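You operate a simulated robot arm through the tools that you are given. There is no shell and no other tool. Be economical: measure what you need, move in short steps, check, and stop when the job is done.

You run a simulated robot arm. Do the job below in one go: nothing can be reset, and whatever is moved stays where it is left.

Task
Put the purple block on the green board.
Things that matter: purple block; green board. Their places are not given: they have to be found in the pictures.

It is judged by the outcome, as a careful person would: the job done as asked, and still so three seconds after it is handed in. It fails if anything else is knocked over, pushed out of place, dropped, spilled or broken.

Robot
A 7-joint arm with a two-finger parallel gripper, fixed in place. Base frame: the origin is at the foot of the arm, x ahead of it, y to its left, z up; the work surface is at about z = 0. Readings come in mm, rad, newtons and seconds.
With the tool pointing down near the work surface it reaches from about 220 to 580 mm from the base axis. Its first joint turns from -1.152 to 1.152 rad. Payload 2.5 kg.
The TCP is the grasp point between the finger pads, 23 mm short of the fingertips. In the tool frame z runs along the fingers and y along their closing line. Largest opening 94 mm; finger width 38, thickness 10; the body of the gripper, 54 by 96 mm, starts 39 mm behind the TCP.
Orientation is that of the tool frame in the base frame, as a unit quaternion [x, y, z, w]. With the fingers straight down and closing along the base's y, the tool's x points along the base's -x, its y along +y and its z along -z.

Tools
- The arm moves only by the tool apply_moves. Its argument "commands" is text: rows parted by semicolons, each of 7 numbers parted by spaces: the shift along the tool's x, y, z in mm, then the turn, a rotation vector about the tool's x, y, z in rad, then the opening, from 0 (shut) to 1 (fully open). In form: x y z rx ry rz claw; .... A call has 1 to 10 rows; each row is the pose to reach, as a shift and turn from the pose commanded when the call began, along the tool's axes at that moment. A row lasts 0.2 s, in which the tool goes at most 50 mm and 0.15 rad; a call with a longer step from one row to the next is refused whole, and so is a gripper value outside its range. Where a pose cannot be reached the arm comes as near as it can. A force on the tool above 40 N (or 10 N above the force at the start of the call, whichever is more), or a blocked arm, ends the call early, and 0.2 s more pass. Each finger travels about 108 mm/s and halts on what it meets, pressing with about 21 N; the grip force reading is that of the motor and also rises with nothing between the fingers. The clock runs only during rows and for 0.2 s after the last one: add rows that repeat a pose to give the fingers time. It gives the time, the measured TCP pose, the force on the tool (base axes), the opening and the grip force at its end, in the units of the frame above (readings bear some noise), and new pictures: "pictures" is both (left out), scene, wrist or none.
- Cameras (640 x 400 px; columns grow to the right, rows downward): "scene" is fixed at [106.2, -399.1, 544.3]; the picture's right is [0.91, -0.41, 0.00], its down [-0.24, -0.53, -0.81] and it looks along [0.33, 0.74, -0.58] (base axes); focal length 294 px, centre (320, 200). "wrist" rides on the gripper at [-39, 0, -44] in the tool frame; the picture's right is [0.00, -1.00, 0.00], its down [0.97, 0.00, -0.24] and it looks along [0.24, 0.00, 0.97] (tool axes); focal length 218 px, centre (320, 200).
- probe_pixels(camera, pixels): for up to 12 pixels [column, row] of the newest picture of that camera ("zoom" is the newest enlarged one), the place [x, y, z] in the base frame of the surface seen there, good to about 3 mm. The clock stands still meanwhile.
- enlarge(camera, box): a new picture of the part [left, top, right, bottom] of that camera's present view, enlarged. The clock stands still meanwhile.
- finish_job(): hands the job in; it is judged then, once.

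Work in short steps. Measure before you move; look again where a grasp or a placing could have gone wrong, and mend it. You have 60 turns and 120 pictures in all, those below and enlarged ones among them. Open the gripper and draw the arm clear of the work before you hand the job in, unless the task says otherwise; then end with one line.

The tools are called after "Emit:" as a command line: name --argument value ..., lists and objects as JSON in quotes. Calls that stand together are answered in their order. apply_moves: Moves the arm, as the interface text tells. Its arguments: {"type":"object","properties":{"commands":{"type":"string"},"pictures":{"type":"string","enum":["both","scene","wrist","none"]}},"required":["commands"]} The other tools are called the same way: probe_pixels (camera, pixels) gives the place of the surface under pixels of a picture; enlarge (camera, box) takes an enlarged picture of a part of a camera's view; finish_job () hands the job in.

At the start:

```text
time: 0.0
tool_pos: [335.3, 14.5, 306.6]
ee_rot: [0.0, 1.0, 0.0, 0.0]
contact_force: [0.3, 0.3, 0.2]
width: 94.1
finger_force: 0.2
```

scene: 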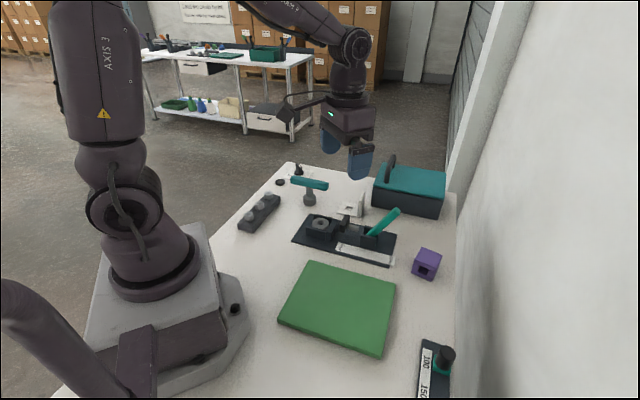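
wrist: 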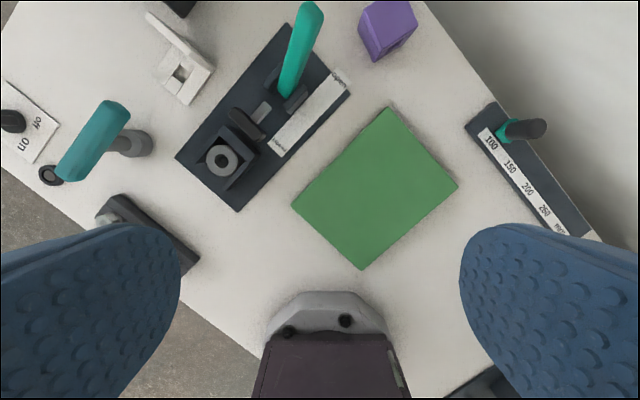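

The purple block is at about scene (427,263) and the green board at about (338,307). I'll enlarge the block and probe both.

Emit:
enlarge --camera "scene" --box '[380, 225, 476, 285]'

Emit:
probe_pixels --camera "scene" --pixels '[[338, 307], [311, 263], [396, 281], [382, 354], [279, 309], [420, 295], [415, 252], [440, 255], [433, 264], [412, 260]]'

Emit:
probe_pixels --camera "wrist" --pixels '[[366, 8], [412, 3], [415, 28], [376, 60], [373, 30], [388, 15], [375, 190]]'

```text
6.67 times, centred on (428, 255) of scene
```

zoom: 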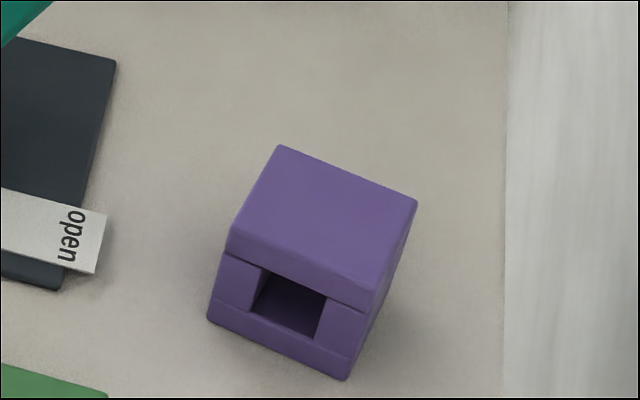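

```text
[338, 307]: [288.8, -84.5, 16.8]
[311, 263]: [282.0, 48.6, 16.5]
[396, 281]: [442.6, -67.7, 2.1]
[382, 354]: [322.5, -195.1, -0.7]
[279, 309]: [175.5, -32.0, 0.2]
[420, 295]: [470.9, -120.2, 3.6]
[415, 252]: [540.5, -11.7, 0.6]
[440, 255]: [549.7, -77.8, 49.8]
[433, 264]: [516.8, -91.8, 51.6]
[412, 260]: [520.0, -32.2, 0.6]
```

```text
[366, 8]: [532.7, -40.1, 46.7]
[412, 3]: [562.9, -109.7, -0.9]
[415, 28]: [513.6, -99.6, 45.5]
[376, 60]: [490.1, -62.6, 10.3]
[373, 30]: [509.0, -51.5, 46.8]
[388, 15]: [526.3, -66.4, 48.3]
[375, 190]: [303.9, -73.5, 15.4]
```

Next I'll probe the block's top corners in the zoom for its exact pose.

Emit:
probe_pixels --camera "zoom" --pixels '[[282, 152], [408, 202], [368, 296], [236, 243], [325, 225], [212, 318], [345, 376], [290, 305], [240, 285], [340, 335]]'

Emit:
probe_pixels --camera "scene" --pixels '[[314, 267], [391, 284], [379, 345], [284, 308], [340, 300]]'

```text
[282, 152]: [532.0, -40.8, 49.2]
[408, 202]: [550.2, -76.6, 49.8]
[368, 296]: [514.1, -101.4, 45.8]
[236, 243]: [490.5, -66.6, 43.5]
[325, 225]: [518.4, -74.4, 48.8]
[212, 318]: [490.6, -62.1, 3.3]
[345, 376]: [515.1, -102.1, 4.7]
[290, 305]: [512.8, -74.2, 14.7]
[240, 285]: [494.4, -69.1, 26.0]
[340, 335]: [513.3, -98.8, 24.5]
```

```text
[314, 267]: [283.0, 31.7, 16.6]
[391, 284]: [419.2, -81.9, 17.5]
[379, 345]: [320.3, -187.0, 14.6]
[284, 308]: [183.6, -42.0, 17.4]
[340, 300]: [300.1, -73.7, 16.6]
```

The block centre is about (521,-71), top at 50, with yaw about 33°. I'll check the clearance to the wall and the device next to it.

Emit:
probe_pixels --camera "scene" --pixels '[[393, 264], [389, 265], [396, 236], [397, 211], [375, 233], [457, 262], [453, 262], [465, 240], [450, 300], [444, 350]]'

Emit:
apply_moves --commands "-40 -20 0 0 0 -0.14 0.8; -80 -40 0 0 0 -0.28 0.8; -120 -60 30 0 0 -0.42 0.8; -150 -75 60 0 0 -0.55 0.8; -160 -80 90 0 0 -0.585 0.8; -160 -80 90 0 0 -0.585 0.8"

```text
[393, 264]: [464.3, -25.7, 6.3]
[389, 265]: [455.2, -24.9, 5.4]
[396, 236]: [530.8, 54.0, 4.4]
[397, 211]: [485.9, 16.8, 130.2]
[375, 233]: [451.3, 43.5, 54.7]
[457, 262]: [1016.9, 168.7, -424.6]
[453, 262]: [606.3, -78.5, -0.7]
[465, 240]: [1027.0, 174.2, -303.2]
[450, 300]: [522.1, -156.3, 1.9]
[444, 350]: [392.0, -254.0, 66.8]
```

```text
refused: row 3 steps farther than a row can; nothing moved
```

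The lever tip at (486,17,130) is about 40 mm clear of the hand. That call was refused for step size, so I'll redo it with smaller steps to above the block.

Emit:
apply_moves --commands "-32 -15 0 0 0 -0.12 0.8; -64 -30 0 0 0 -0.24 0.8; -96 -45 0 0 0 -0.36 0.8; -128 -60 0 0 0 -0.48 0.8; -160 -75 10 0 0 -0.585 0.8; -184 -85 40 0 0 -0.585 0.8; -186 -85.5 80 0 0 -0.585 0.8; -186 -85.5 120 0 0 -0.585 0.8;-186 -85.5 150 0 0 -0.585 0.8;-186 -85.5 150 0 0 -0.585 0.8"

```text
time: 2.2
tool_pos: [520.3, -72.8, 156.4]
ee_rot: [-0.288, 0.958, 0.0, 0.0]
contact_force: [0.1, 0.3, -0.4]
width: 75.3
finger_force: 0.0
```

scene: 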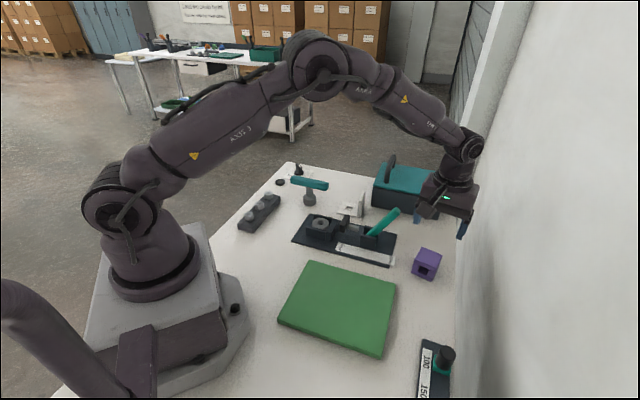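
wrist: 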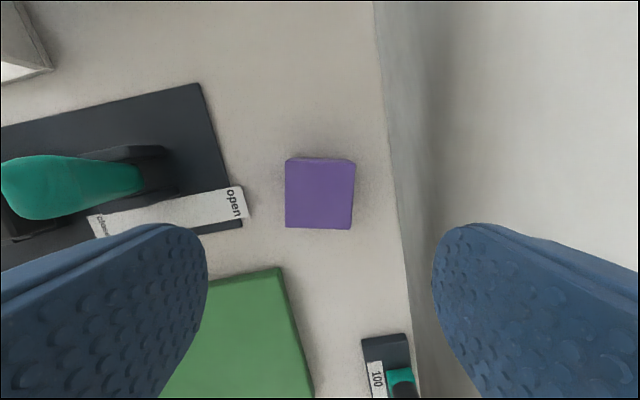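

The block is centred and square in the wrist view (320,193). I'll probe the wall to the right, since the right finger comes near it.

Emit:
probe_pixels --camera "wrist" --pixels '[[288, 162], [351, 162], [350, 226], [288, 226], [385, 150], [395, 195], [410, 200], [440, 195], [420, 340], [520, 150], [405, 240]]'

```text
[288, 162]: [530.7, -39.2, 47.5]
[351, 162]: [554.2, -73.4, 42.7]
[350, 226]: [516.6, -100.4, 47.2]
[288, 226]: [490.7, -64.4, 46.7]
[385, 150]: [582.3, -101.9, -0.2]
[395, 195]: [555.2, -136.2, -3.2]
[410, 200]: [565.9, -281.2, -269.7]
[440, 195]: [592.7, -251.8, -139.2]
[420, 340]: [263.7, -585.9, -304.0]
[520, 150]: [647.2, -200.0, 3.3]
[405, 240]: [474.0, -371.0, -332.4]
```

The wall is far off beyond the table edge, and the block centre (about 523,-69) matches the tool. I'll go straight down 126 mm and close.

Emit:
apply_moves --commands "0 0 35 0 0 0 0.8; 0 0 70 0 0 0 0.8; 0 0 100 0 0 0 0.8; 0 0 118 0 0 0 0.8; 0 0 126 0 0 0 0.8; 0 0 126 0 0 0 0.8; 0 0 126 0 0 0 0.3; 0 0 126 0 0 0 0.3; 0 0 126 0 0 0 0.3"

```text
time: 4.2
tool_pos: [521.4, -71.4, 29.5]
ee_rot: [-0.288, 0.958, 0.0, 0.0]
contact_force: [0.7, 0.1, 0.0]
width: 50.0
finger_force: 21.4
```

scene: 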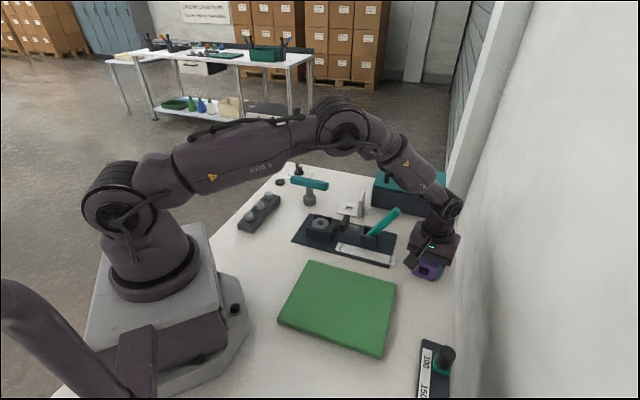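
wrist: 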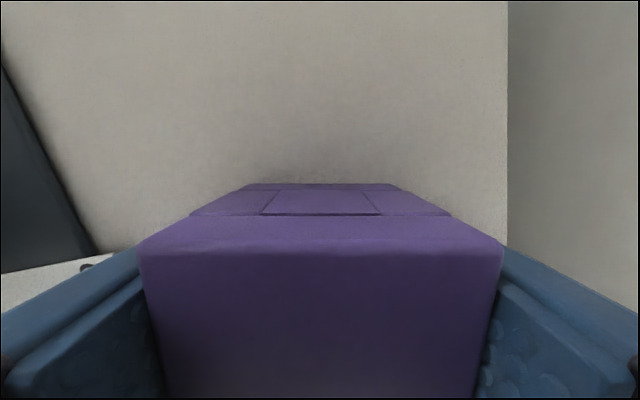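

The fingers are stopped at 50 mm with 21 N, so the block is held. I'll lift it 100 mm, tightening the gripper command a little.

Emit:
apply_moves --commands "0 0 0 0 0 0 0.2; 0 0 -15 0 0 0 0.2; 0 0 -45 0 0 0 0.2; 0 0 -80 0 0 0 0.2; 0 0 -100 0 0 0 0.2; 0 0 -100 0 0 0 0.2"

```text
time: 5.6
tool_pos: [523.0, -70.0, 131.2]
ee_rot: [-0.289, 0.957, 0.0, 0.0]
contact_force: [0.4, -0.3, -0.7]
width: 49.9
finger_force: 20.9
```

scene: 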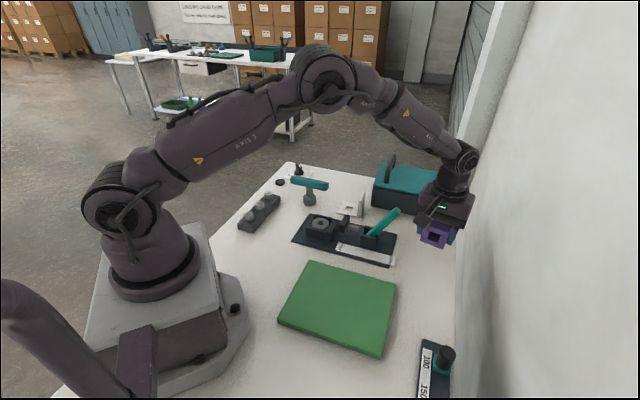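
wrist: 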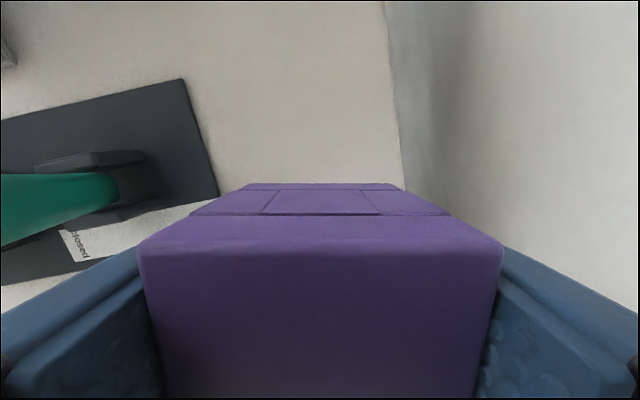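

The grip is holding. I'll rise another 40 mm to clear the lever, then carry the block to the board centre at about (302,-71).

Emit:
apply_moves --commands "0 0 -25 0 0 0 0.2; 0 0 -40 0 0 0 0.2; 20 13.1 -40 0 0 0 0.2; 55 36 -40 0 0 0 0.2; 91 59.6 -40 0 0 0 0.2; 127 83.2 -40 0 0 0 0.2; 160 104.8 -40 0 0 0 0.2; 183.6 120.3 -40 0 0 0 0.2; 183.6 120.3 -40 0 0 0 0.2"

```text
time: 7.6
tool_pos: [303.6, -71.8, 170.8]
ee_rot: [-0.288, 0.958, -0.001, 0.0]
contact_force: [0.1, 0.2, -0.8]
width: 50.0
finger_force: 21.1
```

scene: 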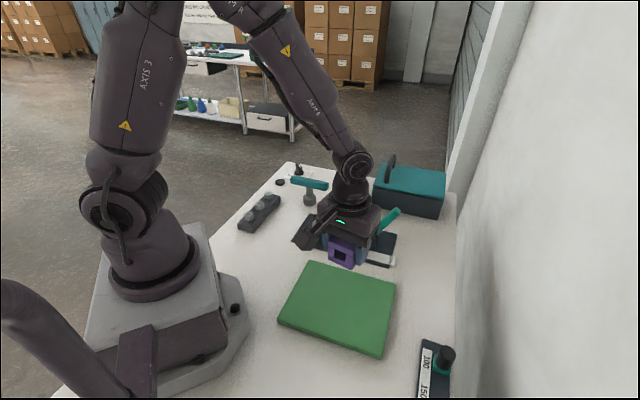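
wrist: 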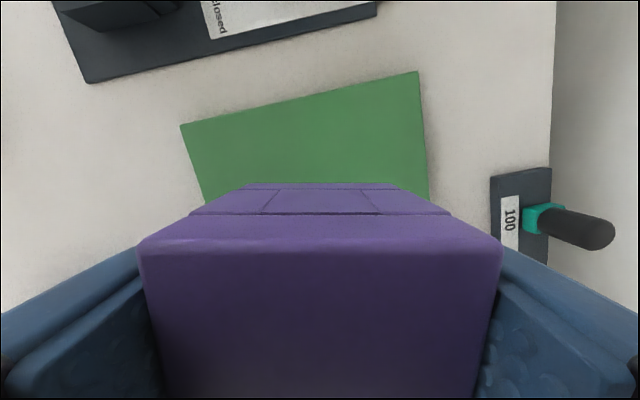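

The block hangs over the board centre. I'll lower it to just above the surface (z about 49), then look.

Emit:
apply_moves --commands "0 0 35 0 0 0 0.2; 0 0 70 0 0 0 0.2; 0 0 100 0 0 0 0.2; 0 0 115 0 0 0 0.2; 0 0 121 0 0 0 0.2; 0 0 121 0 0 0 0.2" --pictures "scene"

Emit:
enlarge --camera "scene" --box '[270, 230, 414, 320]'

```text
time: 9.0
tool_pos: [300.3, -71.3, 50.5]
ee_rot: [-0.288, 0.958, 0.0, 0.0]
contact_force: [0.4, 0.4, -0.7]
width: 50.0
finger_force: 21.9
```

scene: 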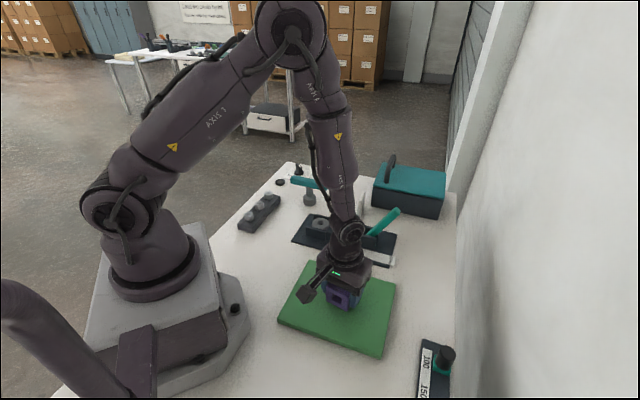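

```text
4.44 times, centred on (342, 275) of scene
```

zoom: 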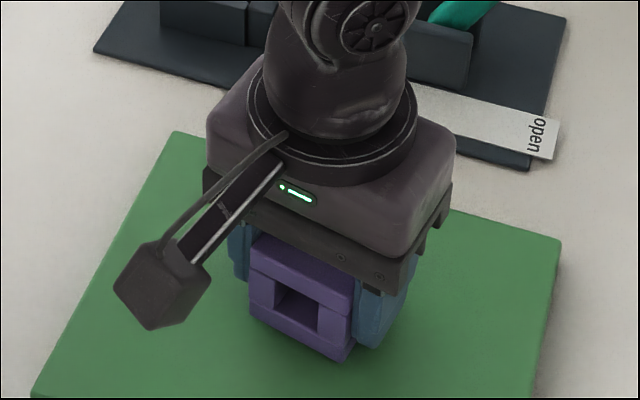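

It is well inside the board and just above it, with no contact force. I'll creep down a few millimetres and watch the force.

Emit:
apply_moves --commands "0 0 1 0 0 0 0.2; 0 0 2 0 0 0 0.2; 0 0 3 0 0 0 0.2; 0 0 3 0 0 0 0.2" --pictures "none"

```text
time: 10.0
tool_pos: [300.7, -72.8, 46.8]
ee_rot: [-0.288, 0.958, 0.001, 0.0]
contact_force: [0.0, -0.1, -0.5]
width: 49.9
finger_force: 21.7
```

No contact yet, so I'll go on in half-millimetre steps.

Emit:
apply_moves --commands "0 0 0.5 0 0 0 0.2; 0 0 1 0 0 0 0.2; 0 0 1 0 0 0 0.2" --pictures "none"

Emit:
enlarge --camera "scene" --box '[310, 270, 374, 310]'

```text
time: 10.8
tool_pos: [301.5, -72.3, 46.0]
ee_rot: [-0.288, 0.958, -0.001, 0.001]
contact_force: [0.0, 0.7, -1.4]
width: 49.8
finger_force: 21.7
```

```text
10.00 times, centred on (342, 290) of scene
```

zoom: 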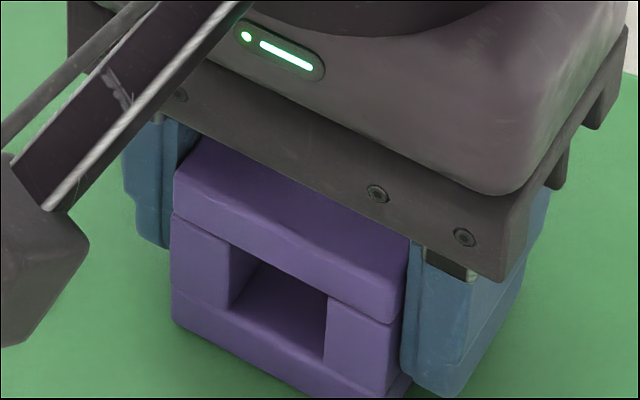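

Still no clear contact at z = 46. Another small creep down.

Emit:
apply_moves --commands "0 0 0.5 0 0 0 0.2; 0 0 1 0 0 0 0.2; 0 0 1 0 0 0 0.2" --pictures "none"

```text
time: 11.6
tool_pos: [302.8, -71.5, 45.2]
ee_rot: [-0.288, 0.958, 0.0, 0.0]
contact_force: [-6.4, -0.3, 20.9]
width: 49.8
finger_force: 21.2
```

It touched down with 21 N upward. I'll ease off slightly, open, then draw up.

Emit:
apply_moves --commands "0 0 -0.4 0 0 0 0.2; 0 0 -0.4 0 0 0 0.6; 0 0 -0.4 0 0 0 0.8; 0 0 -0.4 0 0 0 0.8; 0 0 -15 0 0 0 0.8; 0 0 -45 0 0 0 0.8; 0 0 -85 0 0 0 0.8; 0 0 -125 0 0 0 0.8; 0 0 -160 0 0 0 0.8; 0 0 -160 0 0 0 0.8"

Emit:
enlarge --camera "scene" --box '[270, 250, 414, 340]'

```text
time: 13.8
tool_pos: [300.5, -73.6, 205.4]
ee_rot: [-0.288, 0.958, 0.0, -0.001]
contact_force: [-1.3, -0.3, -0.6]
width: 75.3
finger_force: 0.0
```

scene: 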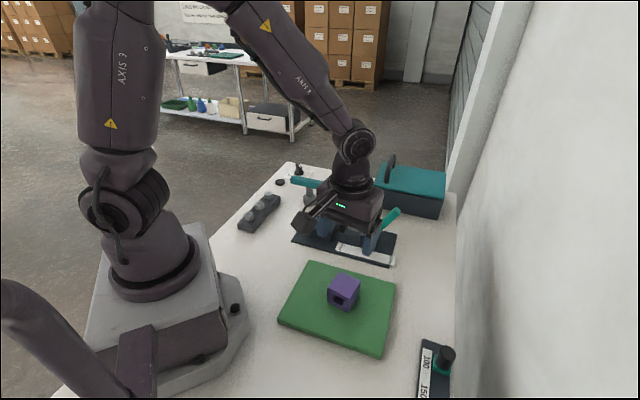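
wrist: 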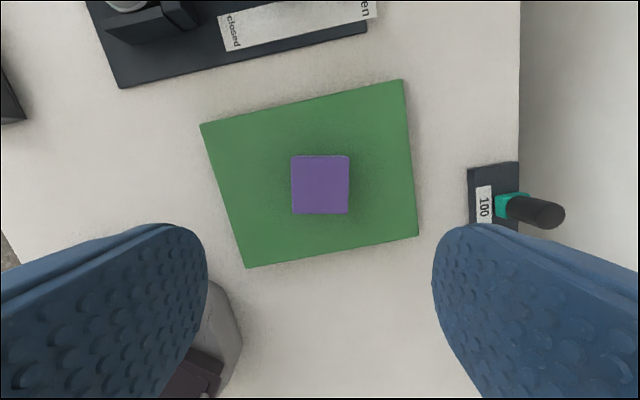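

```text
4.44 times, centred on (342, 295) of scene
```

zoom: 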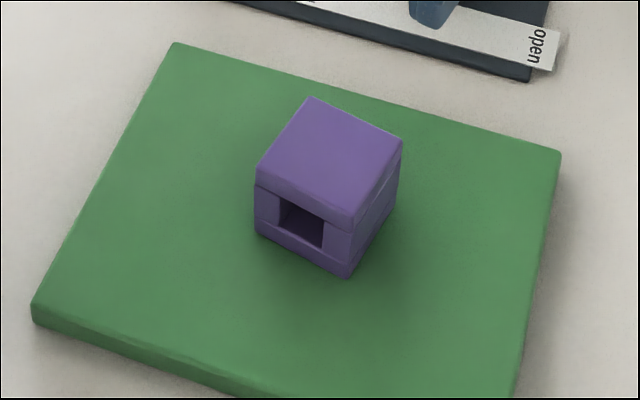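

The block sits flat near the middle of the board, the gripper is open and clear, and nothing else has moved. I'm handing the job in.

Emit:
finish_job

```text
The job is handed in.
```

The purple block is resting flat near the middle of the green board, and the arm is drawn clear with its gripper open.
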